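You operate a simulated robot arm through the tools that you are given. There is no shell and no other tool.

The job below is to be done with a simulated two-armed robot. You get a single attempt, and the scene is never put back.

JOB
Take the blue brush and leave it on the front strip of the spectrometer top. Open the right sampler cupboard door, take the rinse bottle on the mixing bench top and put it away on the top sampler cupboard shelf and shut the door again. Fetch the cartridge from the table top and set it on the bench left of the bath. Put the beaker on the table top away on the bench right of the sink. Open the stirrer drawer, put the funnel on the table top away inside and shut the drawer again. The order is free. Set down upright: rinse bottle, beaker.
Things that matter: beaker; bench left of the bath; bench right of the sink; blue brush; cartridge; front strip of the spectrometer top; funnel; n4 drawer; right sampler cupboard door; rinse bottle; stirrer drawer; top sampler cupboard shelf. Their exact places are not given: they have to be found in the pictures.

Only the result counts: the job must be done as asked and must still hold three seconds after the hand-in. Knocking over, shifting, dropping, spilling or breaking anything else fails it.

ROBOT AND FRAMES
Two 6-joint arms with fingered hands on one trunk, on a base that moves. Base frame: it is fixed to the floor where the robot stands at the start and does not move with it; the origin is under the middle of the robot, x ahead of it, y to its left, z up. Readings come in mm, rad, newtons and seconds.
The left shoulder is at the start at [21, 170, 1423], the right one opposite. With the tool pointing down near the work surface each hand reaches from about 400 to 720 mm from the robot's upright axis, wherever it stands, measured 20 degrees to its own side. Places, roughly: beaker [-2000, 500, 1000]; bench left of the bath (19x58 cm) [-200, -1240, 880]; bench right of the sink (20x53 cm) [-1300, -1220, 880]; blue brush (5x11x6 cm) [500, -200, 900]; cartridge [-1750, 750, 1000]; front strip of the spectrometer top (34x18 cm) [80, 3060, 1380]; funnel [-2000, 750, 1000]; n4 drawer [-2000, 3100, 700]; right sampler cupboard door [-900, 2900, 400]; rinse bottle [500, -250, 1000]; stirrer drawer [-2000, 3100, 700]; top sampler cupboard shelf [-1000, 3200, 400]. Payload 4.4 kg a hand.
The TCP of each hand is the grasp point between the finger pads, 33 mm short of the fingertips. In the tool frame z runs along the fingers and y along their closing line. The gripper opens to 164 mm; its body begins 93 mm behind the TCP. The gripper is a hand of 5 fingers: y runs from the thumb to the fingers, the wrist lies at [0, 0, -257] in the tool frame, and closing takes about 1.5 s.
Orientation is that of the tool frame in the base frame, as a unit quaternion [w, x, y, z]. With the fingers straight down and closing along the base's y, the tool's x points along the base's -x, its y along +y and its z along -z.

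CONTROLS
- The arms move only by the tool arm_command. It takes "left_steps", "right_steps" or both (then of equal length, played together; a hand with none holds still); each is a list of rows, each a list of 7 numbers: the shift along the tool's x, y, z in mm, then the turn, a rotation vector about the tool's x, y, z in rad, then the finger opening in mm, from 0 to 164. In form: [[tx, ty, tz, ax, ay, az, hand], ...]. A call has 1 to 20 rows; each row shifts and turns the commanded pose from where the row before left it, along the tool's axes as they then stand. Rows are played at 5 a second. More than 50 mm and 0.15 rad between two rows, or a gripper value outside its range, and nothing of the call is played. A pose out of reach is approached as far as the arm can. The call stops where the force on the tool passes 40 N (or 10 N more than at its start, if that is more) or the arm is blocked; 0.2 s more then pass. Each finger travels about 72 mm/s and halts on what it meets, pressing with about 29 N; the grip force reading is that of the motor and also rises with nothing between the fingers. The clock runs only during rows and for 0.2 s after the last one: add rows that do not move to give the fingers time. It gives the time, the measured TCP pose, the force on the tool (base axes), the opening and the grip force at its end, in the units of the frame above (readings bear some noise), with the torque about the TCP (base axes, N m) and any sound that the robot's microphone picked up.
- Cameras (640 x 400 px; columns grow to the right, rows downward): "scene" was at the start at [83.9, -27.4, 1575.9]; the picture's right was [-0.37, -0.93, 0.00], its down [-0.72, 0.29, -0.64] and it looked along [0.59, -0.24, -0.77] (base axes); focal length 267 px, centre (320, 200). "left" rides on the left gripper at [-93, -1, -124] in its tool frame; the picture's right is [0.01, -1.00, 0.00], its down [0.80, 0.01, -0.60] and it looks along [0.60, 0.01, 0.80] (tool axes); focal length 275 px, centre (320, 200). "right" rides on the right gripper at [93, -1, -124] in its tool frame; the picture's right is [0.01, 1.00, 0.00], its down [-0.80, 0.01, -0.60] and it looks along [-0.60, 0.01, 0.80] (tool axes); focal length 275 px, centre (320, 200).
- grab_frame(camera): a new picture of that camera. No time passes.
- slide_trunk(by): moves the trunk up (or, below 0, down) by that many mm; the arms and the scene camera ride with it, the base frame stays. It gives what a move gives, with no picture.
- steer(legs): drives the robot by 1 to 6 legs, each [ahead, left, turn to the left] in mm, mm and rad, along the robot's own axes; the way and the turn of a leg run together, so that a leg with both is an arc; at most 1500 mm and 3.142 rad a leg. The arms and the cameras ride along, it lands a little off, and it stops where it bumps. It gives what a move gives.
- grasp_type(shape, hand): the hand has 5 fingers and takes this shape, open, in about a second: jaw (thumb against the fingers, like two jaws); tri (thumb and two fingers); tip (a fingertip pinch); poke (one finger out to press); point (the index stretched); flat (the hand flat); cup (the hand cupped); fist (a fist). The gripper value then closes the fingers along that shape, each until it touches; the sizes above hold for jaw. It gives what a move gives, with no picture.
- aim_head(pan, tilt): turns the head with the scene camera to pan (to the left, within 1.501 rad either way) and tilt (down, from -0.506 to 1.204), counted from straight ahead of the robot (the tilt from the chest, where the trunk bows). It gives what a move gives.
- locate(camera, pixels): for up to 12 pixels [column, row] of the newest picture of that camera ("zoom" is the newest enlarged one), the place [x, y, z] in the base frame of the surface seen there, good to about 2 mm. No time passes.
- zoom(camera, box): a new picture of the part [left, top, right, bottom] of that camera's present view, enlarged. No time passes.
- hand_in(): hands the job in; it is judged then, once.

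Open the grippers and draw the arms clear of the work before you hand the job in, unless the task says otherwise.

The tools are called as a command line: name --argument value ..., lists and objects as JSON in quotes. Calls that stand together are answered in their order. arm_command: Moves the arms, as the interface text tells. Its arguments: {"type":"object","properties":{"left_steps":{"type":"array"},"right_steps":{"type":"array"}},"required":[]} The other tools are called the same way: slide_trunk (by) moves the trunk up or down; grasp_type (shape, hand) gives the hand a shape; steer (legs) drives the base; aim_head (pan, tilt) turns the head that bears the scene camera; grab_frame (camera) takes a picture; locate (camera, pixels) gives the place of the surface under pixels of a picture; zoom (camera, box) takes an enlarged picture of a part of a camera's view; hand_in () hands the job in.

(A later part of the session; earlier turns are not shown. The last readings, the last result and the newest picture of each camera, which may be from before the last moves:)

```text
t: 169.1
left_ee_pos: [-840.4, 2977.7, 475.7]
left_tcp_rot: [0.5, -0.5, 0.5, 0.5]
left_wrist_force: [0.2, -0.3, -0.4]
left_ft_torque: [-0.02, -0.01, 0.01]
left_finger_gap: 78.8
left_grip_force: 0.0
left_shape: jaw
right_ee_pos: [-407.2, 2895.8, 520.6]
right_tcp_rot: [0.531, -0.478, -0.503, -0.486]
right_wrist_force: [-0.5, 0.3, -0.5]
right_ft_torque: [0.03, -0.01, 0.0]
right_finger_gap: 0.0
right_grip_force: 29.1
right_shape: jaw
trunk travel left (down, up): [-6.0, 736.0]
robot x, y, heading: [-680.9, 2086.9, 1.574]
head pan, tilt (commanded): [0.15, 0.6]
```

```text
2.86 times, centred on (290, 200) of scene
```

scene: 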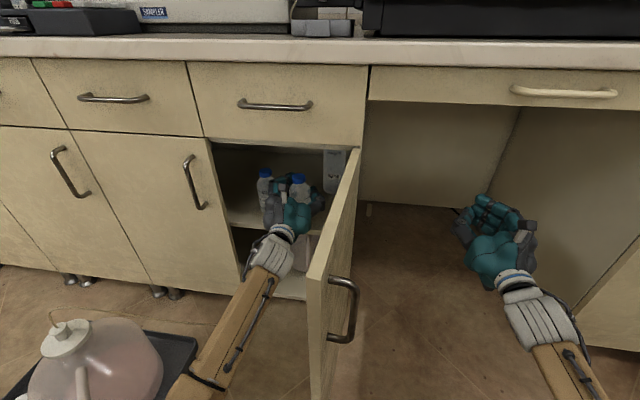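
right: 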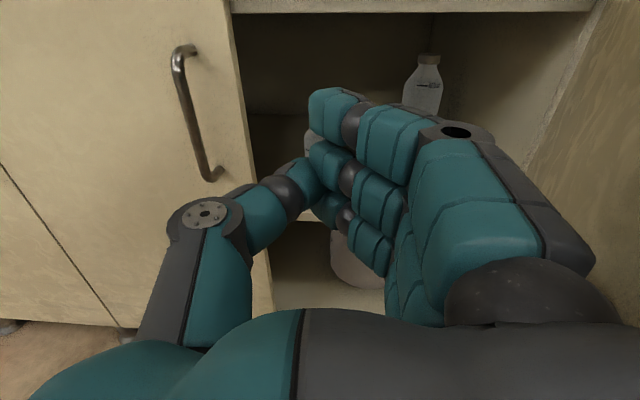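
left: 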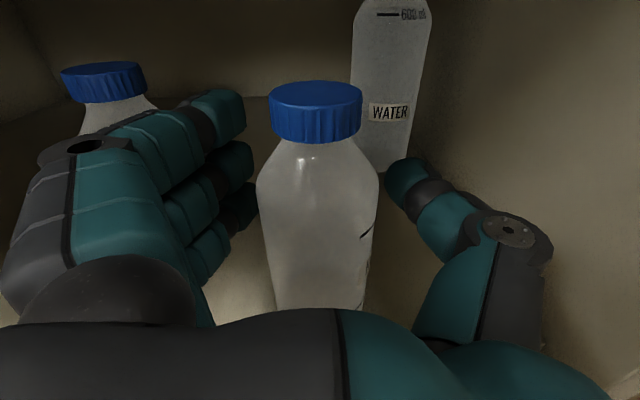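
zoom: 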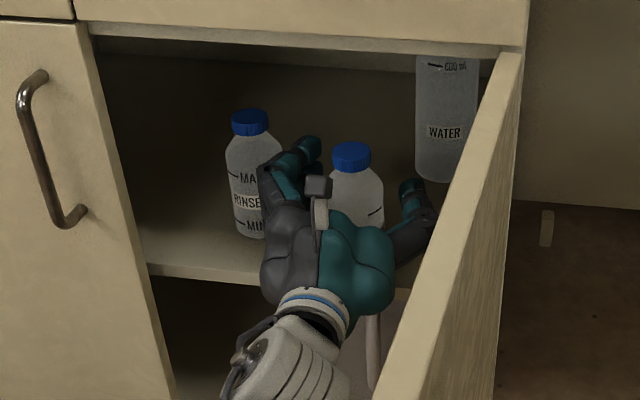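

The bottle stands upright and free, slightly nearer the fingers. I shift the hand 4 mm left and draw back straight 80 mm.

arm_command --left_steps '[[0, 4, 0, 0, 0, 0, 82], [0, 0, -20, 0, 0, 0, 82], [0, 0, -25, 0, 0, 0, 82], [0, 0, -25, 0, 0, 0, 82], [0, 0, -20, 0, 0, 0, 82]]'

grab_frame --camera "left"

```text
t: 170.3
left_ee_pos: [-843.8, 2886.2, 477.1]
left_tcp_rot: [0.499, -0.501, 0.499, 0.501]
left_wrist_force: [-0.7, 0.2, -0.1]
left_ft_torque: [0.0, -0.01, -0.01]
left_finger_gap: 80.9
left_grip_force: 0.1
left_shape: jaw
right_ee_pos: [-406.5, 2894.9, 520.4]
right_tcp_rot: [0.532, -0.477, -0.503, -0.486]
right_wrist_force: [0.0, 0.1, 0.0]
right_ft_torque: [-0.01, 0.01, -0.03]
right_finger_gap: 0.0
right_grip_force: 29.1
right_shape: jaw
trunk travel left (down, up): [-6.0, 736.0]
robot x, y, heading: [-682.6, 2091.4, 1.571]
head pan, tilt (commanded): [0.15, 0.6]
```

```text
taken
```

left: 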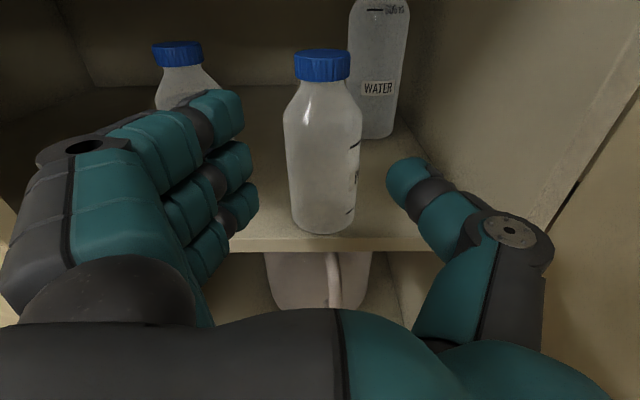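

The bottle stands well. I back out 380 mm, then raise the left hand so it stays above the jug and tube.

steer --legs '[[-380, 0, 0]]'

arm_command --left_steps '[[-45, 0, 0, 0, 0, 0, 82], [-45, 0, 0, 0, 0, 0, 82], [-45, 0, 0, 0, 0, 0, 82], [-45, 0, 0, 0, 0, 0, 82], [-45, 0, 0, 0, 0, 0, 82], [0, 0, 0, 0, 0, 0, 82]]'

grab_frame --camera "scene"

```text
t: 172.7
left_ee_pos: [-848.9, 2511.0, 477.0]
left_tcp_rot: [0.497, -0.503, 0.497, 0.503]
left_wrist_force: [-0.6, 1.0, -0.5]
left_ft_torque: [0.02, 0.0, 0.01]
left_finger_gap: 81.1
left_grip_force: 0.0
left_shape: jaw
right_ee_pos: [-413.1, 2526.5, 520.7]
right_tcp_rot: [0.535, -0.475, -0.506, -0.483]
right_wrist_force: [0.1, 0.0, -0.6]
right_ft_torque: [0.03, 0.01, -0.02]
right_finger_gap: 0.2
right_grip_force: 28.8
right_shape: jaw
trunk travel left (down, up): [-6.0, 736.0]
robot x, y, heading: [-676.9, 1717.4, 1.581]
head pan, tilt (commanded): [0.15, 0.6]
```

```text
t: 174.1
left_ee_pos: [-850.7, 2511.1, 703.1]
left_tcp_rot: [-0.498, 0.503, -0.497, -0.502]
left_wrist_force: [-0.3, 0.0, 0.6]
left_ft_torque: [-0.04, 0.02, -0.03]
left_finger_gap: 81.1
left_grip_force: 0.1
left_shape: jaw
right_ee_pos: [-412.5, 2527.5, 519.7]
right_tcp_rot: [0.535, -0.474, -0.506, -0.483]
right_wrist_force: [-0.8, -0.7, -0.2]
right_ft_torque: [-0.03, 0.0, -0.02]
right_finger_gap: 0.0
right_grip_force: 29.1
right_shape: jaw
trunk travel left (down, up): [-6.0, 736.0]
robot x, y, heading: [-679.4, 1713.0, 1.581]
head pan, tilt (commanded): [0.15, 0.6]
```

```text
taken
```

scene: 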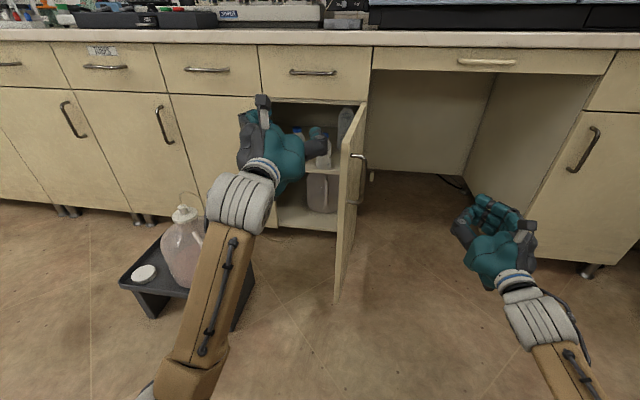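

I raise the right hand to handle height and move it to the right side of the open door, at about (-600,2640).

arm_command --right_steps '[[35, 0, 0, 0, 0, 0, 0], [30, 0, 0, 0, 0, 0, 0], [0, 0, 0, 0, 0, 0, 0]]'

steer --legs '[[113, 0, -0.01], [0, 170, 0]]'

grab_frame --camera "scene"

grab_frame --camera "right"

```text
t: 174.9
left_ee_pos: [-849.9, 2513.5, 702.8]
left_tcp_rot: [0.498, -0.502, 0.498, 0.502]
left_wrist_force: [0.0, 0.7, 0.2]
left_ft_torque: [0.0, 0.0, 0.04]
left_finger_gap: 81.1
left_grip_force: 0.0
left_shape: jaw
right_ee_pos: [-410.2, 2523.8, 582.7]
right_tcp_rot: [0.534, -0.475, -0.507, -0.482]
right_wrist_force: [0.2, -0.1, 0.2]
right_ft_torque: [-0.02, 0.0, 0.02]
right_finger_gap: 0.0
right_grip_force: 28.5
right_shape: jaw
trunk travel left (down, up): [-6.0, 736.0]
robot x, y, heading: [-676.3, 1711.5, 1.583]
head pan, tilt (commanded): [0.15, 0.6]
```

```text
t: 177.2
left_ee_pos: [-1022.4, 2627.7, 701.8]
left_tcp_rot: [-0.498, 0.501, -0.499, -0.501]
left_wrist_force: [0.6, 0.1, 0.3]
left_ft_torque: [0.0, 0.0, 0.0]
left_finger_gap: 80.8
left_grip_force: 0.1
left_shape: jaw
right_ee_pos: [-584.3, 2637.2, 583.5]
right_tcp_rot: [0.533, -0.476, -0.505, -0.484]
right_wrist_force: [0.0, 0.2, 0.5]
right_ft_torque: [0.02, -0.01, -0.03]
right_finger_gap: 0.0
right_grip_force: 28.7
right_shape: jaw
trunk travel left (down, up): [-6.0, 736.0]
robot x, y, heading: [-855.2, 1830.2, 1.576]
head pan, tilt (commanded): [0.15, 0.6]
```

```text
taken
```

scene: 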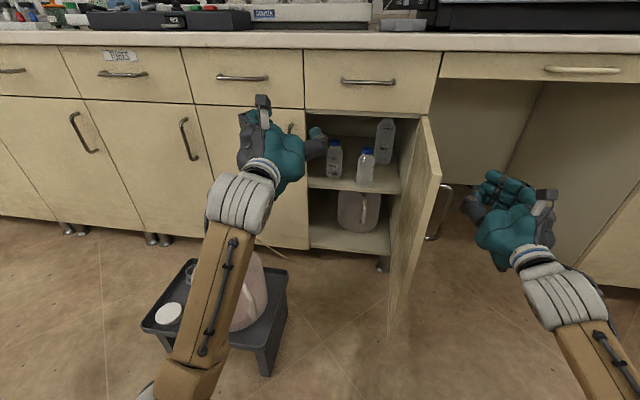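

```text
taken
```

right: 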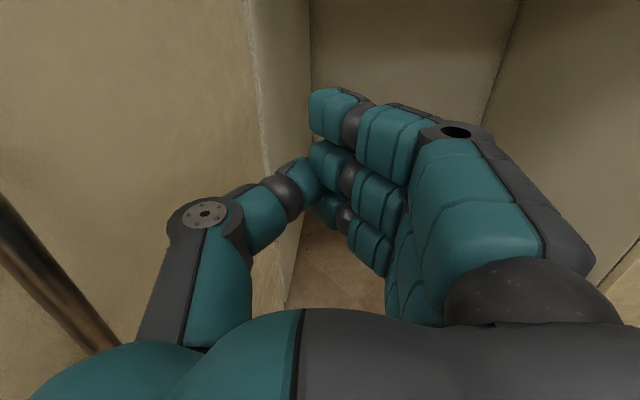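

The left hand could meet the closing door's top edge (z≈690). I raise it 130 mm more first.

arm_command --left_steps '[[-45, 0, 0, 0, 0, 0, 82], [-45, 0, 0, 0, 0, 0, 82], [-45, 0, 0, 0, 0, 0, 82], [0, 0, -20, 0, 0, 0, 82]]'

```text
t: 178.2
left_ee_pos: [-1021.9, 2607.4, 836.0]
left_tcp_rot: [0.499, -0.501, 0.499, 0.501]
left_wrist_force: [0.8, -0.3, 0.1]
left_ft_torque: [0.01, 0.0, 0.01]
left_finger_gap: 80.7
left_grip_force: 0.1
left_shape: jaw
right_ee_pos: [-584.7, 2636.8, 583.7]
right_tcp_rot: [0.533, -0.476, -0.505, -0.484]
right_wrist_force: [0.0, 0.0, -0.4]
right_ft_torque: [0.0, 0.01, -0.01]
right_finger_gap: 0.0
right_grip_force: 28.6
right_shape: jaw
trunk travel left (down, up): [-6.0, 736.0]
robot x, y, heading: [-855.5, 1828.1, 1.576]
head pan, tilt (commanded): [0.15, 0.6]
```

Now I push the door leftwards slowly with the right hand's side.

arm_command --right_steps '[[0, -15, 0, 0, 0, 0, 0], [0, -15, 0, 0, 0, 0, 0], [0, -15, 0, 0, 0, 0, 0], [0, -12, 0, 0, 0, 0, 0], [0, -12, 0, 0, 0, 0, 0], [0, -12, 0, 0, 0, 0, 0], [0, -12, 1, 0, 0, 0, 0], [0, -12, 1, 0, 0, 0, 0], [0, -12, 2, 0, 0, 0, 0], [0, -12, 2, 0, 0, 0, 0]]'

grab_frame --camera "scene"

grab_frame --camera "right"

```text
t: 180.4
left_ee_pos: [-1022.0, 2607.9, 837.7]
left_tcp_rot: [0.499, -0.501, 0.499, 0.501]
left_wrist_force: [0.6, 0.7, -0.1]
left_ft_torque: [0.0, -0.02, 0.01]
left_finger_gap: 81.1
left_grip_force: 0.0
left_shape: jaw
right_ee_pos: [-712.8, 2633.1, 586.2]
right_tcp_rot: [0.532, -0.476, -0.505, -0.485]
right_wrist_force: [-0.6, 0.5, 0.3]
right_ft_torque: [-0.02, 0.01, 0.03]
right_finger_gap: 0.1
right_grip_force: 29.1
right_shape: jaw
trunk travel left (down, up): [-6.0, 736.0]
robot x, y, heading: [-852.5, 1830.5, 1.574]
head pan, tilt (commanded): [0.15, 0.6]
```

```text
taken
```

scene: 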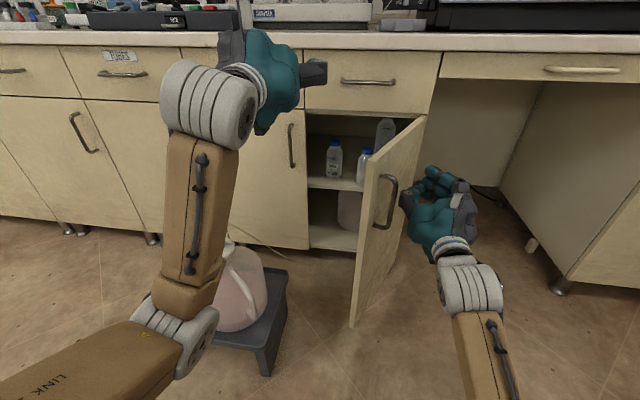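

```text
taken
```

right: 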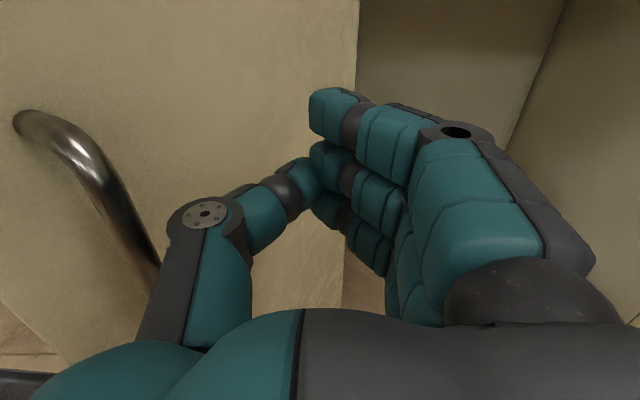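

The door is closing (about 65°). I continue with short base legs to the left and slightly ahead, keeping the arm in front of its shoulder.

steer --legs '[[12, 40, 0], [18, 40, 0], [24, 38, 0]]'

grab_frame --camera "scene"

grab_frame --camera "right"

```text
t: 182.2
left_ee_pos: [-1139.1, 2661.8, 835.7]
left_tcp_rot: [-0.498, 0.502, -0.498, -0.502]
left_wrist_force: [0.5, -0.3, -0.6]
left_ft_torque: [0.0, 0.01, 0.04]
left_finger_gap: 81.1
left_grip_force: 0.1
left_shape: jaw
right_ee_pos: [-829.8, 2687.8, 585.6]
right_tcp_rot: [0.533, -0.477, -0.504, -0.485]
right_wrist_force: [0.5, 0.2, 0.1]
right_ft_torque: [0.02, 0.0, -0.01]
right_finger_gap: 0.1
right_grip_force: 29.1
right_shape: jaw
trunk travel left (down, up): [-6.0, 736.0]
robot x, y, heading: [-972.6, 1881.0, 1.576]
head pan, tilt (commanded): [0.15, 0.6]
```

```text
taken
```

scene: 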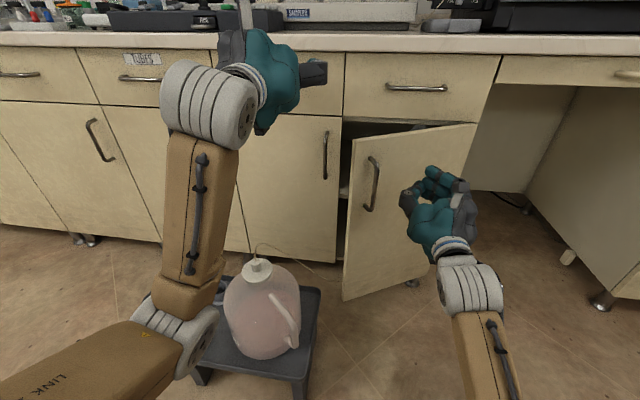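

```text
taken
```

right: 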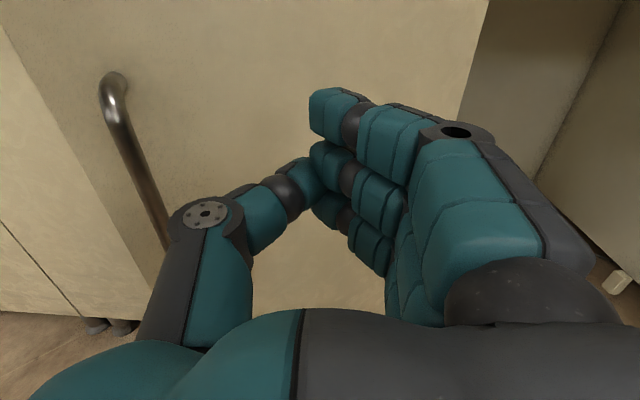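

Door at about 35°. Before pushing ahead I check where the left elbow is relative to the stool and jug.

locate --camera "scene" --pixels '[[205, 325], [190, 350], [165, 320], [190, 250], [210, 110], [262, 265], [300, 290], [352, 250], [372, 185], [470, 150]]'

```text
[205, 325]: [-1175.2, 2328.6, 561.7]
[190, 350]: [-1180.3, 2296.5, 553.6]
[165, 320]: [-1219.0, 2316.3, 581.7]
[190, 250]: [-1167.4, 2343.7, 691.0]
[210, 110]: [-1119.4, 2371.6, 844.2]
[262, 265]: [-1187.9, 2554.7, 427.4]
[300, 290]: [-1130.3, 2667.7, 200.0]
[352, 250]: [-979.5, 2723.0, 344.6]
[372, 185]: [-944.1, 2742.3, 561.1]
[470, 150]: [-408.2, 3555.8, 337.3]
```

The left elbow (z≈555) would come near the jug if I drove 165 mm ahead, so I push mainly with the right arm: base only 40 mm, arm the rest.

steer --legs '[[40, 20, 0]]'

arm_command --right_steps '[[0, 0, 15, 0, 0, 0, 0], [0, 0, 15, 0, 0, 0, 0], [0, 0, 12, 0, 0, 0, 0], [0, 0, 12, 0, 0, 0, 0], [0, 0, 12, 0, 0, 0, 0], [0, 0, 12, 0, 0, 0, 0], [0, 0, 12, 0, 0, 0, 0], [0, 0, 10, 0, 0, 0, 0]]'

grab_frame --camera "scene"

grab_frame --camera "right"

```text
t: 183.2
left_ee_pos: [-1158.8, 2703.8, 836.5]
left_tcp_rot: [-0.499, 0.501, -0.499, -0.501]
left_wrist_force: [-0.3, -0.2, 0.0]
left_ft_torque: [0.02, -0.04, -0.01]
left_finger_gap: 80.9
left_grip_force: 0.0
left_shape: jaw
right_ee_pos: [-848.7, 2728.9, 585.5]
right_tcp_rot: [0.533, -0.476, -0.505, -0.484]
right_wrist_force: [0.0, 0.1, -0.4]
right_ft_torque: [0.06, 0.01, 0.03]
right_finger_gap: 0.0
right_grip_force: 29.4
right_shape: jaw
trunk travel left (down, up): [-6.0, 736.0]
robot x, y, heading: [-992.9, 1924.9, 1.57]
head pan, tilt (commanded): [0.15, 0.6]
```

```text
t: 184.9
left_ee_pos: [-1158.1, 2702.5, 837.9]
left_tcp_rot: [0.499, -0.501, 0.499, 0.501]
left_wrist_force: [-0.6, -0.7, 0.0]
left_ft_torque: [0.03, -0.03, -0.04]
left_finger_gap: 80.9
left_grip_force: 0.1
left_shape: jaw
right_ee_pos: [-857.0, 2828.4, 589.4]
right_tcp_rot: [0.533, -0.476, -0.505, -0.485]
right_wrist_force: [-0.7, -1.1, 0.2]
right_ft_torque: [-0.02, 0.02, 0.0]
right_finger_gap: 0.1
right_grip_force: 29.1
right_shape: jaw
trunk travel left (down, up): [-6.0, 736.0]
robot x, y, heading: [-995.9, 1919.5, 1.575]
head pan, tilt (commanded): [0.15, 0.6]
```

```text
taken
```

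scene: 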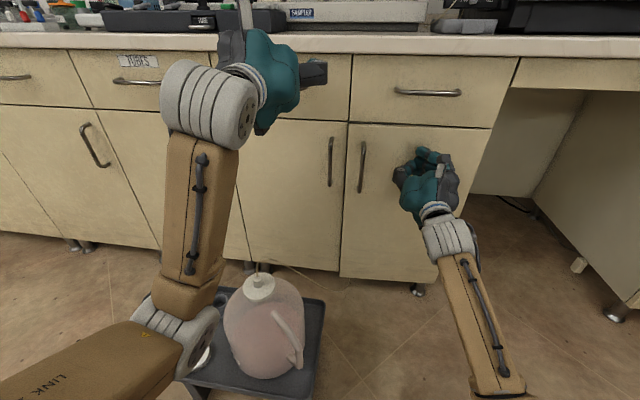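

```text
taken
```

right: 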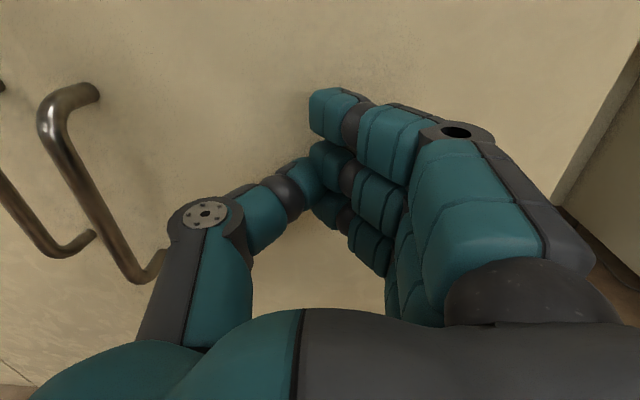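

The door is nearly shut. I push on gently until it meets the frame.

arm_command --right_steps '[[0, 0, 8, 0, 0, 0, 0], [0, 0, 8, 0, 0, 0, 0], [0, 0, 6, 0, 0, 0, 0], [0, 0, 5, 0, 0, 0, 0], [0, 0, 4, 0, 0, 0, 0], [0, 0, 4, 0, 0, 0, 0]]'

grab_frame --camera "scene"

```text
t: 185.8
left_ee_pos: [-1157.6, 2701.0, 838.1]
left_tcp_rot: [0.5, -0.5, 0.499, 0.501]
left_wrist_force: [0.2, 0.5, 0.1]
left_ft_torque: [0.01, 0.01, 0.01]
left_finger_gap: 81.2
left_grip_force: 0.0
left_shape: jaw
right_ee_pos: [-857.6, 2847.3, 588.9]
right_tcp_rot: [0.532, -0.478, -0.504, -0.484]
right_wrist_force: [0.2, -22.3, 3.6]
right_ft_torque: [-1.04, 0.0, 0.02]
right_finger_gap: 0.0
right_grip_force: 28.6
right_shape: jaw
trunk travel left (down, up): [-6.0, 736.0]
robot x, y, heading: [-990.6, 1925.0, 1.574]
head pan, tilt (commanded): [0.15, 0.6]
stopped in row 4 (right hand): the force on the tool passed its limit at 52 N (the readings are from after the stop); the commanded pose is now the measured one
```

```text
taken
```

scene: 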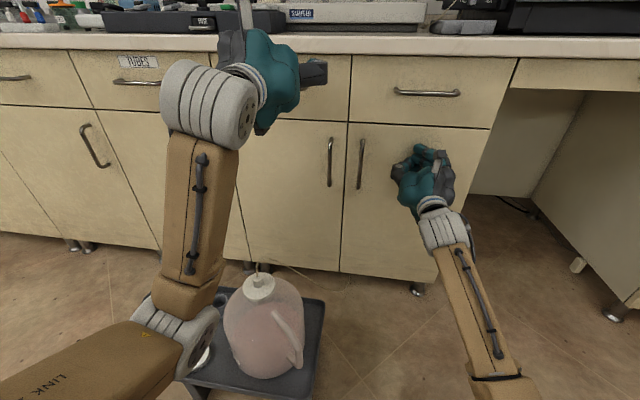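

Hard stop reached. I verify that the door face is flush with its neighbour.

locate --camera "scene" --pixels '[[352, 240], [352, 140], [338, 240], [335, 140], [470, 150], [345, 200]]'

zoom --camera "scene" --box '[300, 100, 520, 310]'

```text
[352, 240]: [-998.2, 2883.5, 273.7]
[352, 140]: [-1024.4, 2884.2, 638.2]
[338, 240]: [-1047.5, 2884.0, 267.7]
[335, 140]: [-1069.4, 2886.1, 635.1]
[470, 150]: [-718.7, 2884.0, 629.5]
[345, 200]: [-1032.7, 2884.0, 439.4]
```

```text
1.90 times, centred on (410, 205) of scene
```

zoom: 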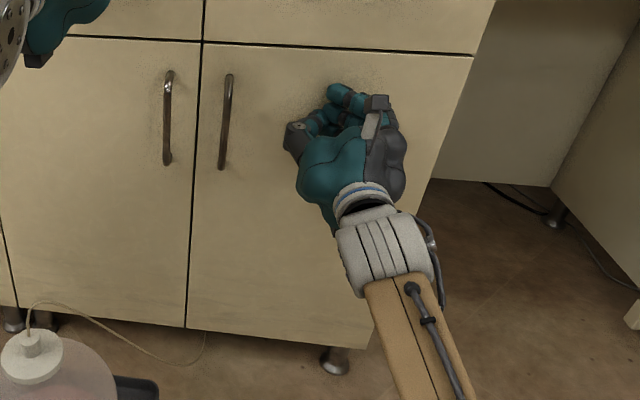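

The door is shut and flush. I draw the right hand back and drive back 350 mm, then raise the trunk.

arm_command --right_steps '[[0, 0, -30, 0, 0, 0, 0], [0, 0, -40, 0, 0, 0, 0], [0, 0, -40, 0, 0, 0, 0]]'

steer --legs '[[-450, -150, 0]]'

slide_trunk --by 400

slide_trunk --by 270

aim_head --pan 1.4 --tilt 0.5

grab_frame --camera "scene"

```text
t: 186.6
left_ee_pos: [-1158.3, 2702.9, 835.4]
left_tcp_rot: [-0.499, 0.501, -0.499, -0.501]
left_wrist_force: [0.5, 1.1, -0.3]
left_ft_torque: [0.02, -0.01, 0.01]
left_finger_gap: 81.0
left_grip_force: 0.0
left_shape: jaw
right_ee_pos: [-851.2, 2741.1, 585.2]
right_tcp_rot: [0.532, -0.478, -0.505, -0.484]
right_wrist_force: [-0.3, 0.2, -0.4]
right_ft_torque: [0.03, 0.0, 0.02]
right_finger_gap: 0.2
right_grip_force: 29.1
right_shape: jaw
trunk travel left (down, up): [-6.0, 736.0]
robot x, y, heading: [-994.3, 1919.2, 1.576]
head pan, tilt (commanded): [0.15, 0.6]
```

```text
t: 189.4
left_ee_pos: [-1012.9, 2249.8, 837.0]
left_tcp_rot: [-0.498, 0.503, -0.497, -0.502]
left_wrist_force: [-0.3, 0.0, 0.0]
left_ft_torque: [0.0, 0.02, -0.02]
left_finger_gap: 81.0
left_grip_force: 0.1
left_shape: jaw
right_ee_pos: [-708.3, 2290.6, 585.1]
right_tcp_rot: [0.534, -0.476, -0.507, -0.481]
right_wrist_force: [0.2, -0.7, -0.4]
right_ft_torque: [0.01, -0.01, -0.04]
right_finger_gap: 0.0
right_grip_force: 29.0
right_shape: jaw
trunk travel left (down, up): [-6.0, 736.0]
robot x, y, heading: [-839.5, 1467.9, 1.584]
head pan, tilt (commanded): [0.15, 0.6]
```

```text
t: 193.3
left_ee_pos: [-1013.8, 2248.9, 1235.5]
left_tcp_rot: [0.497, -0.502, 0.497, 0.503]
left_wrist_force: [-0.2, 0.0, 0.7]
left_ft_torque: [0.02, -0.03, -0.03]
left_finger_gap: 81.4
left_grip_force: 0.1
left_shape: jaw
right_ee_pos: [-707.1, 2290.1, 984.7]
right_tcp_rot: [0.532, -0.477, -0.508, -0.481]
right_wrist_force: [-0.3, -0.6, -0.6]
right_ft_torque: [0.01, 0.02, 0.0]
right_finger_gap: 0.2
right_grip_force: 29.2
right_shape: jaw
trunk travel left (down, up): [-406.0, 336.0]
robot x, y, heading: [-840.6, 1469.0, 1.584]
head pan, tilt (commanded): [0.15, 0.6]
```

```text
t: 196.0
left_ee_pos: [-1013.8, 2250.1, 1506.3]
left_tcp_rot: [0.497, -0.503, 0.497, 0.503]
left_wrist_force: [-0.2, 0.1, 0.1]
left_ft_torque: [-0.01, -0.01, 0.01]
left_finger_gap: 80.9
left_grip_force: 0.1
left_shape: jaw
right_ee_pos: [-708.5, 2291.1, 1255.2]
right_tcp_rot: [0.533, -0.476, -0.507, -0.482]
right_wrist_force: [0.1, -0.3, -0.2]
right_ft_torque: [0.0, 0.0, 0.0]
right_finger_gap: 0.1
right_grip_force: 28.6
right_shape: jaw
trunk travel left (down, up): [-676.0, 66.0]
robot x, y, heading: [-840.4, 1473.6, 1.583]
head pan, tilt (commanded): [0.15, 0.6]
```

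```text
t: 197.4
left_ee_pos: [-1013.7, 2249.1, 1506.6]
left_tcp_rot: [0.497, -0.503, 0.498, 0.503]
left_wrist_force: [-0.1, -0.5, 0.3]
left_ft_torque: [0.01, 0.02, -0.03]
left_finger_gap: 81.0
left_grip_force: 0.1
left_shape: jaw
right_ee_pos: [-707.6, 2290.8, 1255.7]
right_tcp_rot: [0.533, -0.476, -0.507, -0.482]
right_wrist_force: [-0.4, 1.6, 0.0]
right_ft_torque: [0.02, 0.02, 0.04]
right_finger_gap: 0.0
right_grip_force: 29.0
right_shape: jaw
trunk travel left (down, up): [-676.0, 66.0]
robot x, y, heading: [-843.0, 1471.9, 1.583]
head pan, tilt (commanded): [1.4, 0.499]
```

```text
taken
```

scene: 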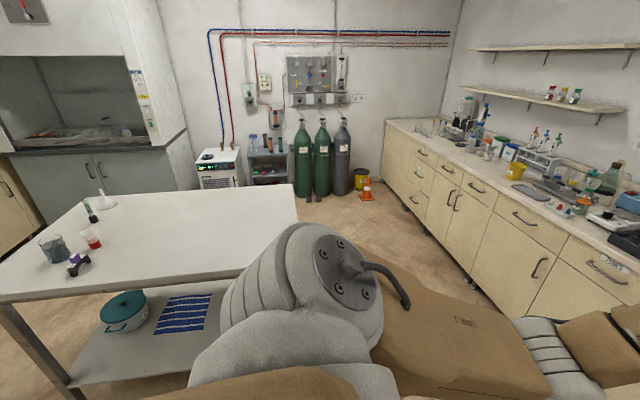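

I zoom on the table things and on the drawer unit in the far left corner.

zoom --camera "scene" --box '[20, 170, 180, 290]'

locate --camera "scene" --pixels '[[105, 203], [92, 215], [92, 240], [52, 250], [78, 262], [298, 220], [290, 186], [0, 298], [160, 290], [100, 195], [55, 320], [215, 200]]'

zoom --camera "scene" --box '[370, 60, 570, 240]'

```text
3.33 times, centred on (100, 230) of scene
```

zoom: 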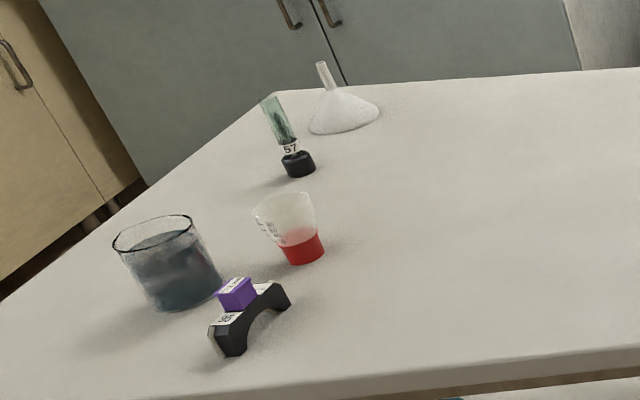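

```text
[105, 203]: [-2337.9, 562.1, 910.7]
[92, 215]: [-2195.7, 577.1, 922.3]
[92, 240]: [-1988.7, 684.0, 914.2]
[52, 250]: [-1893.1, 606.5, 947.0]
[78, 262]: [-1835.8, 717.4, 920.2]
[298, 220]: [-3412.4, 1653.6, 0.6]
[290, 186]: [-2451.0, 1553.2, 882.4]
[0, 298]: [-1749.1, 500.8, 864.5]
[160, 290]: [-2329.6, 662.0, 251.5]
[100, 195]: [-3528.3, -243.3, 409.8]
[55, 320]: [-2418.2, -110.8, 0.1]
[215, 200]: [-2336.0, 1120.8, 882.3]
```

```text
2.22 times, centred on (470, 150) of scene
```

zoom: 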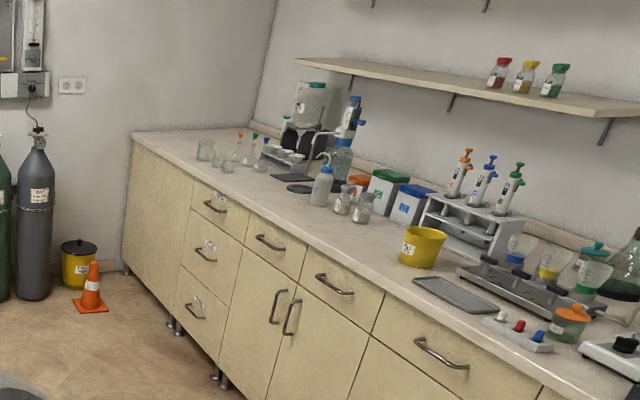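

On the table: beaker with dark liquid (≈(-1893,606)), purple/black cartridge (≈(-1836,717)), a tapered cup with red bottom (≈(-1989,684)), a bottle "57", and a white stemmed funnel (≈(-2338,562)). I drive nearer for a better look.

steer --legs '[[-300, -250, 0]]'

steer --legs '[[0, 0, 0.8], [0, 0, 0.76]]'

aim_head --pan 0 --tilt 0.5

grab_frame --camera "scene"

```text
t: 199.9
left_ee_pos: [-746.8, 1945.9, 1507.9]
left_tcp_rot: [0.501, -0.499, 0.501, 0.499]
left_wrist_force: [0.7, -0.8, 0.2]
left_ft_torque: [0.02, 0.0, 0.04]
left_finger_gap: 80.9
left_grip_force: 0.1
left_shape: jaw
right_ee_pos: [-442.4, 1982.7, 1255.1]
right_tcp_rot: [0.531, -0.479, -0.504, -0.485]
right_wrist_force: [-0.2, 0.0, 0.0]
right_ft_torque: [0.03, 0.0, 0.0]
right_finger_gap: 0.0
right_grip_force: 28.6
right_shape: jaw
trunk travel left (down, up): [-676.0, 66.0]
robot x, y, heading: [-583.3, 1164.9, 1.571]
head pan, tilt (commanded): [1.4, 0.499]
```

```text
t: 204.5
left_ee_pos: [-1364.9, 991.5, 1507.0]
left_tcp_rot: [0.005, 0.707, 0.005, -0.707]
left_wrist_force: [-0.4, 0.3, 0.1]
left_ft_torque: [0.02, -0.01, -0.01]
left_finger_gap: 81.2
left_grip_force: 0.1
left_shape: jaw
right_ee_pos: [-1406.7, 1295.5, 1255.6]
right_tcp_rot: [0.718, 0.023, -0.695, 0.037]
right_wrist_force: [-0.2, 0.5, -0.5]
right_ft_torque: [-0.01, -0.01, -0.01]
right_finger_gap: 0.0
right_grip_force: 29.2
right_shape: jaw
trunk travel left (down, up): [-676.0, 66.0]
robot x, y, heading: [-583.4, 1161.4, -3.126]
head pan, tilt (commanded): [1.4, 0.499]
```

```text
t: 206.0
left_ee_pos: [-1363.2, 992.5, 1506.6]
left_tcp_rot: [0.005, 0.707, 0.005, -0.707]
left_wrist_force: [-0.2, -0.5, -0.1]
left_ft_torque: [-0.04, 0.02, 0.0]
left_finger_gap: 81.0
left_grip_force: 0.0
left_shape: jaw
right_ee_pos: [-1406.0, 1296.6, 1254.9]
right_tcp_rot: [0.718, 0.021, -0.695, 0.036]
right_wrist_force: [-0.8, -0.4, -0.5]
right_ft_torque: [0.02, -0.03, -0.02]
right_finger_gap: 0.0
right_grip_force: 29.1
right_shape: jaw
trunk travel left (down, up): [-676.0, 66.0]
robot x, y, heading: [-584.4, 1163.2, -3.132]
head pan, tilt (commanded): [0.0, 0.499]
```

```text
taken
```

scene: 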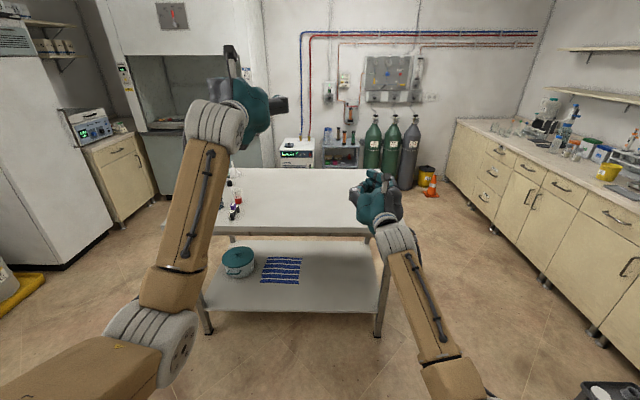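

The items are hidden behind the left arm. I move left (toward -y) 520 mm and ahead 250 mm for a closer view.

steer --legs '[[0, 520, 0], [250, 0, 0]]'

grab_frame --camera "scene"

grab_frame --camera "left"

grab_frame --camera "right"

```text
t: 210.5
left_ee_pos: [-1606.9, 467.6, 1506.4]
left_tcp_rot: [-0.004, -0.707, -0.003, 0.707]
left_wrist_force: [-0.5, -0.2, -0.9]
left_ft_torque: [-0.01, 0.03, 0.02]
left_finger_gap: 81.0
left_grip_force: 0.0
left_shape: jaw
right_ee_pos: [-1645.0, 774.4, 1254.8]
right_tcp_rot: [0.717, 0.021, -0.696, 0.035]
right_wrist_force: [-0.7, -0.4, -0.2]
right_ft_torque: [0.02, 0.02, 0.01]
right_finger_gap: 0.0
right_grip_force: 29.7
right_shape: jaw
trunk travel left (down, up): [-676.0, 66.0]
robot x, y, heading: [-823.6, 641.7, -3.131]
head pan, tilt (commanded): [0.0, 0.499]
```

```text
taken
```

scene: 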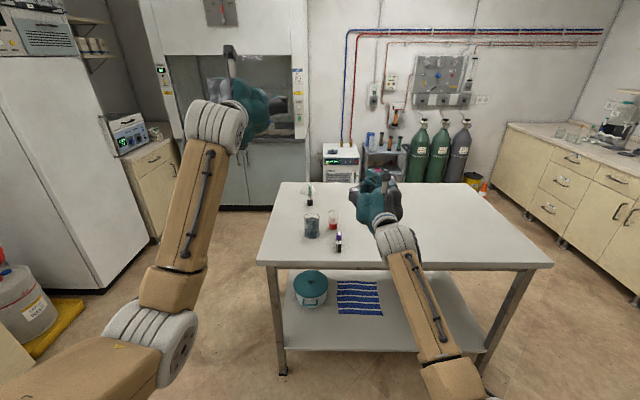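

```text
taken
```

left: 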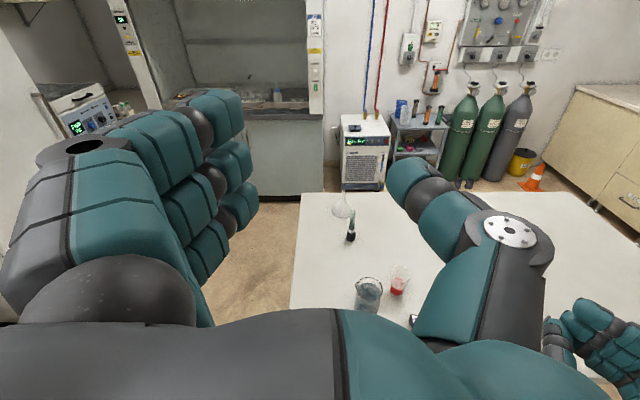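

```text
taken
```

right: 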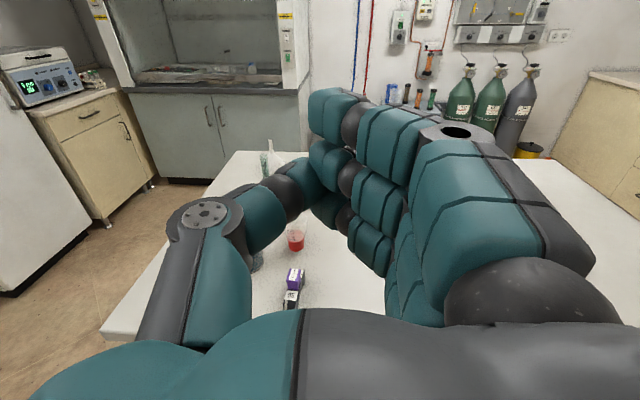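

Now I zoom in on the table items from this side.

zoom --camera "scene" --box '[280, 170, 370, 260]'

zoom --camera "left" --box '[320, 180, 440, 330]'

```text
4.44 times, centred on (325, 215) of scene
```

zoom: 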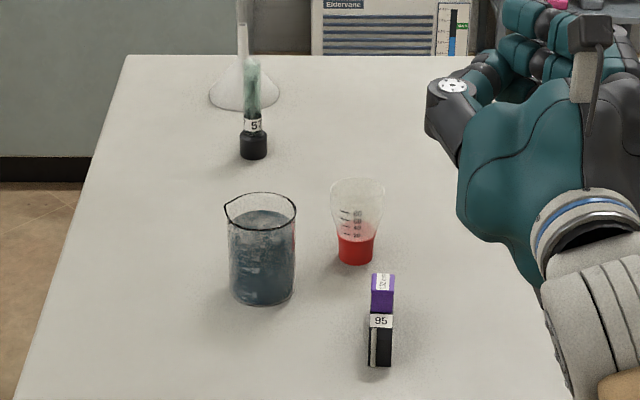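

```text
2.67 times, centred on (380, 255) of left
```

zoom: 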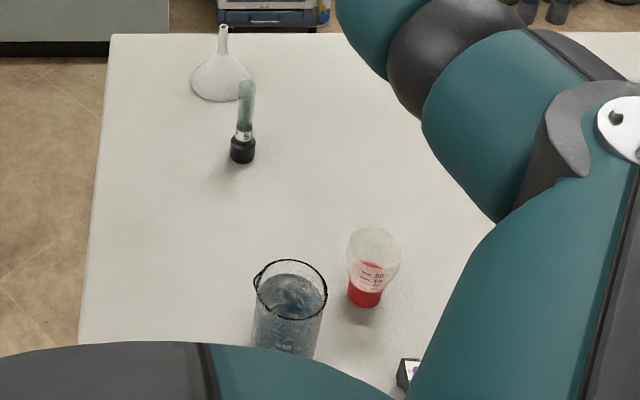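

The red-collared graduated funnel at ≈(-1989,684) matches the hinted place (like those with coloured collars on the bench), so I take that as the funnel later. Now I measure beaker, cartridge and funnel precisely.

zoom --camera "scene" --box '[295, 195, 355, 255]'

locate --camera "zoom" --pixels '[[95, 180], [225, 180], [160, 125], [160, 260], [275, 110], [390, 110], [330, 190], [370, 245], [410, 245], [390, 235], [395, 320], [385, 370]]'

```text
6.67 times, centred on (325, 225) of scene
```

zoom: 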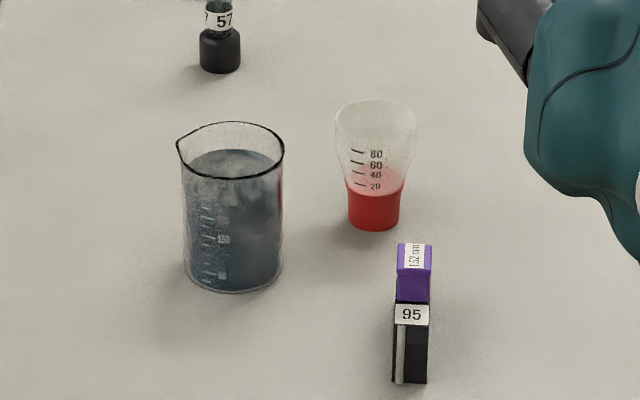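

```text
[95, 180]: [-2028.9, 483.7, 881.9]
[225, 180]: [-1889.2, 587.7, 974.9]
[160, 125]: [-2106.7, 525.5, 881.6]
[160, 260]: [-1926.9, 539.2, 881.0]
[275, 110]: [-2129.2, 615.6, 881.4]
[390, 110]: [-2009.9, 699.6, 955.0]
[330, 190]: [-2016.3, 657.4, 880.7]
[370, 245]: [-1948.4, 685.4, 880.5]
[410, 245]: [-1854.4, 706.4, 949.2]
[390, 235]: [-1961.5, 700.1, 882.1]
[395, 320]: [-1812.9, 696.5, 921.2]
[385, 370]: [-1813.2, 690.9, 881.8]
```

I measure more points on the beaker rim, the funnel and the cartridge corners.

locate --camera "zoom" --pixels '[[181, 160], [283, 155], [232, 177], [235, 123], [232, 288], [190, 270], [280, 270], [230, 165], [336, 120], [416, 120], [375, 100], [375, 228]]'

locate --camera "scene" --pixels '[[332, 249], [334, 245], [338, 245], [334, 241], [337, 232], [335, 236], [330, 215], [330, 222], [316, 215], [312, 230], [338, 251], [333, 252]]'

```text
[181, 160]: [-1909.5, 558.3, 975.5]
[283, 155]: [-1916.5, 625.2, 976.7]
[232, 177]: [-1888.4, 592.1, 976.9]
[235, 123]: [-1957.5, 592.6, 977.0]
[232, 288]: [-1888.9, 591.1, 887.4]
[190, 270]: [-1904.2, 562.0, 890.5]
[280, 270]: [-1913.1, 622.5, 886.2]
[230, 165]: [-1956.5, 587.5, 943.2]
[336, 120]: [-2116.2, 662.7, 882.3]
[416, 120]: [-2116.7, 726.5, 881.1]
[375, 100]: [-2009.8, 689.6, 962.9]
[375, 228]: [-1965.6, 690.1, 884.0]
```

```text
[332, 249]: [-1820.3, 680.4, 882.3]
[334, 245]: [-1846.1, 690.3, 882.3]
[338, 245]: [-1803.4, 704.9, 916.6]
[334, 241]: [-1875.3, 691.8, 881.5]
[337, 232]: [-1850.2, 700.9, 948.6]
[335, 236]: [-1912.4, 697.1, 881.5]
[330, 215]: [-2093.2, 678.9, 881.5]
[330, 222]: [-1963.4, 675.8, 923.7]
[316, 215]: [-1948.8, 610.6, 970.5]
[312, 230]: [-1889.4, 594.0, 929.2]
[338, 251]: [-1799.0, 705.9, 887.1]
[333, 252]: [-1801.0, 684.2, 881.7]
```

Beaker: centre ≈(-1923,592), radius 35, rim z 977, liquid at 943. Funnel ≈(-1988,690), top z 963. Cartridge lies along x around (-1840,700). I raise the trunk 60 mm and turn both hands to point down, clear of the table edge (x≈-1756).

slide_trunk --by 60

arm_command --left_steps '[[43, 0, 0, 0, 0, 0, 100], [43, 0, 0, 0, 0, 0, 100], [43, 0, 0, 0, 0, 0, 100], [43, 0, 0, 0, 0, 0, 100], [43, 0, 0, 0, 0, 0, 100], [43, 0, 0, 0, 0, 0, 100], [43, 0, 0, 0, 0, 0, 100]]' --right_steps '[[-34, 0, 0, 0, -0.143, 0, 0], [-34, 0, 0, 0, -0.143, 0, 20], [-34, 0, 0, 0, -0.143, 0, 40], [-34, 0, 0, 0, -0.143, 0, 60], [-34, 0, 0, 0, -0.143, 0, 60], [-34, 0, 0, 0, -0.143, 0, 60], [-34, 0, 0, 0, -0.143, 0, 60]]'

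arm_command --left_steps '[[34, 0, 0, 0, 0.143, 0, 110], [34, 0, 0, 0, 0.143, 0, 110], [34, 0, 0, 0, 0.143, 0, 110], [34, 0, 0, 0, 0.143, 0, 110]]' --right_steps '[[-34, 0, 0, 0, -0.143, 0, 60], [-34, 0, 0, 0, -0.143, 0, 60], [-34, 0, 0, 0, -0.143, 0, 60], [-30, 0, 0, 0, -0.141, 0, 60]]'

```text
t: 211.5
left_ee_pos: [-1604.7, 467.7, 1565.5]
left_tcp_rot: [-0.003, -0.707, -0.003, 0.707]
left_wrist_force: [-0.8, 0.5, 0.0]
left_ft_torque: [-0.04, 0.01, 0.03]
left_finger_gap: 81.2
left_grip_force: 0.1
left_shape: jaw
right_ee_pos: [-1645.1, 772.9, 1314.7]
right_tcp_rot: [0.717, 0.021, -0.696, 0.035]
right_wrist_force: [1.4, 0.3, -0.2]
right_ft_torque: [-0.04, 0.02, -0.04]
right_finger_gap: 0.1
right_grip_force: 28.9
right_shape: jaw
trunk travel left (down, up): [-736.0, 6.0]
robot x, y, heading: [-825.6, 635.6, -3.129]
head pan, tilt (commanded): [0.0, 0.499]
```

```text
t: 213.1
left_ee_pos: [-1606.6, 468.6, 1266.9]
left_tcp_rot: [-0.003, -0.706, -0.003, 0.708]
left_wrist_force: [0.1, -0.5, -0.2]
left_ft_torque: [0.01, -0.03, -0.03]
left_finger_gap: 99.2
left_grip_force: 0.0
left_shape: jaw
right_ee_pos: [-1558.2, 777.3, 1104.5]
right_tcp_rot: [-0.296, -0.036, 0.954, -0.021]
right_wrist_force: [-0.5, -0.5, 0.5]
right_ft_torque: [0.03, -0.04, 0.03]
right_finger_gap: 59.4
right_grip_force: 0.1
right_shape: jaw
trunk travel left (down, up): [-736.0, 6.0]
robot x, y, heading: [-826.0, 635.3, -3.131]
head pan, tilt (commanded): [0.0, 0.499]
```

```text
t: 214.1
left_ee_pos: [-1579.7, 467.0, 1135.3]
left_tcp_rot: [0.003, 0.878, 0.005, -0.478]
left_wrist_force: [0.1, 0.0, -0.1]
left_ft_torque: [-0.02, 0.0, -0.02]
left_finger_gap: 109.2
left_grip_force: 0.1
left_shape: jaw
right_ee_pos: [-1437.0, 787.2, 1053.2]
right_tcp_rot: [-0.015, -0.04, 0.999, -0.011]
right_wrist_force: [-0.3, -0.1, -0.2]
right_ft_torque: [0.0, 0.0, 0.03]
right_finger_gap: 59.3
right_grip_force: 0.0
right_shape: jaw
trunk travel left (down, up): [-736.0, 6.0]
robot x, y, heading: [-827.2, 639.0, -3.134]
head pan, tilt (commanded): [0.0, 0.499]
```

The right hand points down. I finish pitching the left hand down.

arm_command --left_steps '[[34, 0, 0, 0, 0.143, 0, 110], [34, 0, 0, 0, 0.143, 0, 110], [34, 0, 0, 0, 0.143, 0, 110], [30, 0, 0, 0, 0.143, 0, 110], [30, 0, 0, 0, 0.143, 0, 110], [30, 0, 0, 0, 0.143, 0, 110], [30, 0, 0, 0, 0.141, 0, 110]]'

grab_frame --camera "scene"

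```text
t: 215.7
left_ee_pos: [-1400.6, 469.1, 1015.5]
left_tcp_rot: [-0.001, 1.0, 0.004, -0.001]
left_wrist_force: [0.4, 0.1, 0.4]
left_ft_torque: [0.0, 0.0, -0.01]
left_finger_gap: 109.6
left_grip_force: 0.1
left_shape: jaw
right_ee_pos: [-1437.6, 787.8, 1053.2]
right_tcp_rot: [-0.016, -0.041, 0.999, -0.01]
right_wrist_force: [-0.2, -0.4, -0.4]
right_ft_torque: [0.0, 0.04, 0.02]
right_finger_gap: 59.4
right_grip_force: 0.0
right_shape: jaw
trunk travel left (down, up): [-736.0, 6.0]
robot x, y, heading: [-827.1, 638.6, -3.134]
head pan, tilt (commanded): [0.0, 0.499]
```

```text
taken
```

scene: 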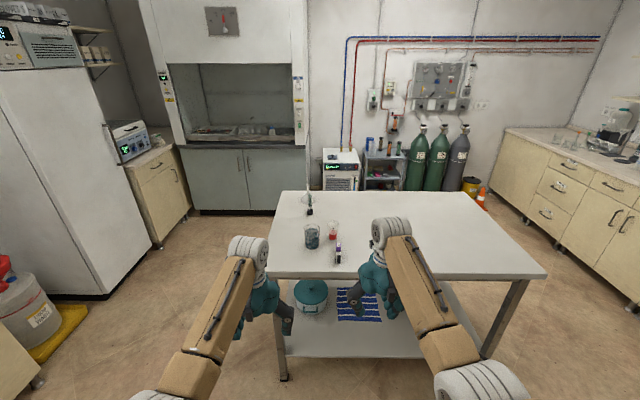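

Both hands point down. I drive ahead 330 mm and left 86 mm so the right hand comes over the cartridge, then look through its camera.

steer --legs '[[0, 86, 0], [345, 0, -0.005]]'

grab_frame --camera "right"

grab_frame --camera "scene"

```text
t: 218.6
left_ee_pos: [-1750.5, 386.7, 1014.0]
left_tcp_rot: [0.0, 1.0, 0.001, -0.001]
left_wrist_force: [-0.7, -0.9, 0.0]
left_ft_torque: [0.01, -0.04, -0.02]
left_finger_gap: 109.4
left_grip_force: 0.1
left_shape: jaw
right_ee_pos: [-1786.2, 704.3, 1052.5]
right_tcp_rot: [-0.016, -0.037, 0.999, -0.01]
right_wrist_force: [0.0, 0.1, 0.1]
right_ft_torque: [0.0, -0.01, 0.04]
right_finger_gap: 59.5
right_grip_force: 0.1
right_shape: jaw
trunk travel left (down, up): [-736.0, 6.0]
robot x, y, heading: [-1174.7, 551.0, -3.138]
head pan, tilt (commanded): [0.0, 0.499]
```

```text
taken
```

right: 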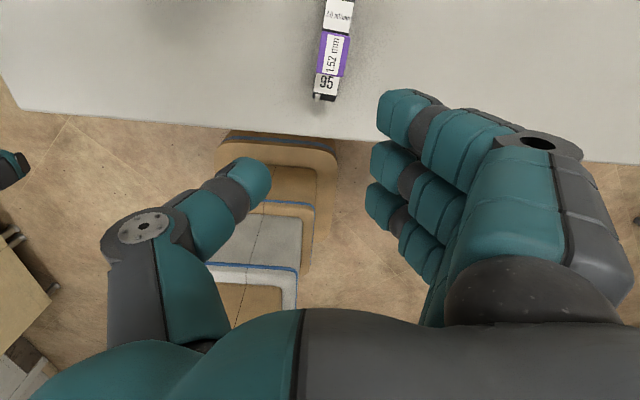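

```text
taken
```

scene: 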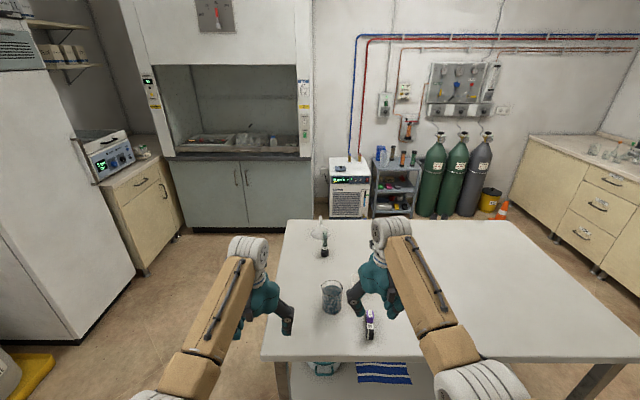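

The cartridge appears at the top of the right picture (cols 315–355). I locate it.

locate --camera "right" --pixels '[[325, 98], [315, 90], [338, 90], [333, 60], [320, 40], [349, 40], [340, 12], [328, 5], [352, 5], [327, 84]]'

zoom --camera "scene" --box '[310, 265, 400, 355]'

```text
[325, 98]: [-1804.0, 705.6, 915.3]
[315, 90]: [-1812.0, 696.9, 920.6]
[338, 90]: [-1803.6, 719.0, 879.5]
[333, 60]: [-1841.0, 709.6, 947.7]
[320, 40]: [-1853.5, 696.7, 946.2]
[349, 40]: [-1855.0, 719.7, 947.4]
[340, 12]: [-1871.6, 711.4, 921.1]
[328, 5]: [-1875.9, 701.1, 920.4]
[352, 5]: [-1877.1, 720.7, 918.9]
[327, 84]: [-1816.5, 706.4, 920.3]
```

```text
4.44 times, centred on (355, 310) of scene
```

zoom: 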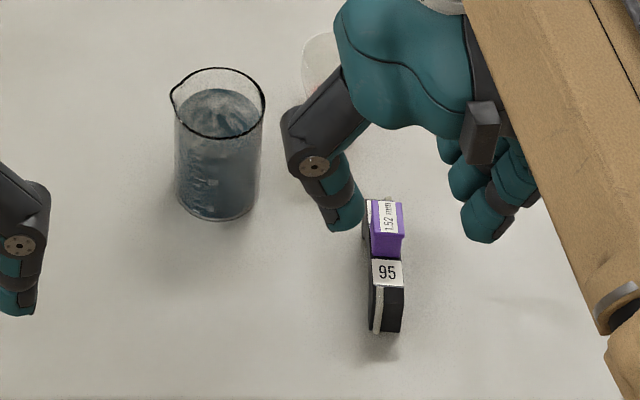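

Cartridge: body x -1803…≈-1885, y 697–720, purple block top z 947, centre ≈(-1843,708). I drive ahead 57 mm and turn the hand slightly (0.15 rad) to align with it.

steer --legs '[[57, -2, 0]]'

arm_command --right_steps '[[0, 0, 0, 0, 0, 0.14, 56], [0, 0, 30, 0.015, 0.02, 0, 54], [0, 0, 0, 0, 0, 0, 54]]'

grab_frame --camera "right"

```text
t: 219.6
left_ee_pos: [-1808.9, 387.7, 1014.2]
left_tcp_rot: [0.0, 1.0, 0.001, 0.001]
left_wrist_force: [-0.9, 0.2, -0.2]
left_ft_torque: [-0.01, -0.12, 0.01]
left_finger_gap: 109.6
left_grip_force: 0.0
left_shape: jaw
right_ee_pos: [-1843.2, 705.4, 1052.3]
right_tcp_rot: [-0.015, -0.037, 0.999, -0.01]
right_wrist_force: [-0.6, -0.7, -0.6]
right_ft_torque: [-0.01, -0.09, 0.03]
right_finger_gap: 59.4
right_grip_force: 0.1
right_shape: jaw
trunk travel left (down, up): [-736.0, 6.0]
robot x, y, heading: [-1231.1, 549.5, -3.136]
head pan, tilt (commanded): [0.0, 0.499]
```

```text
t: 220.4
left_ee_pos: [-1805.8, 388.0, 1015.2]
left_tcp_rot: [0.0, 1.0, 0.001, 0.0]
left_wrist_force: [0.5, 0.9, -0.6]
left_ft_torque: [-0.01, 0.02, 0.01]
left_finger_gap: 109.5
left_grip_force: 0.0
left_shape: jaw
right_ee_pos: [-1841.3, 703.4, 1022.7]
right_tcp_rot: [-0.026, 0.032, 0.999, -0.019]
right_wrist_force: [0.4, 0.0, 0.0]
right_ft_torque: [-0.01, 0.01, -0.01]
right_finger_gap: 54.6
right_grip_force: 0.2
right_shape: jaw
trunk travel left (down, up): [-736.0, 6.0]
robot x, y, heading: [-1231.4, 555.7, -3.135]
head pan, tilt (commanded): [0.0, 0.499]
```

```text
taken
```

right: 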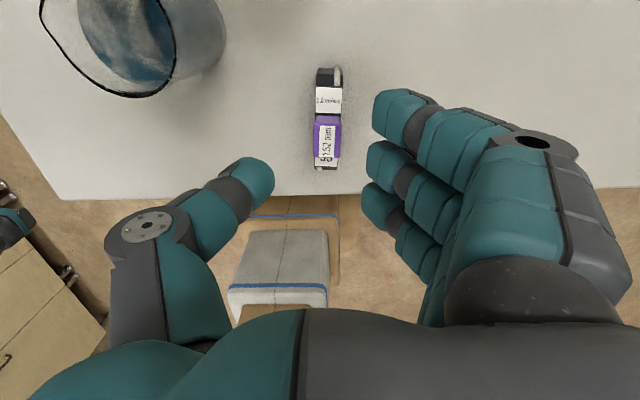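

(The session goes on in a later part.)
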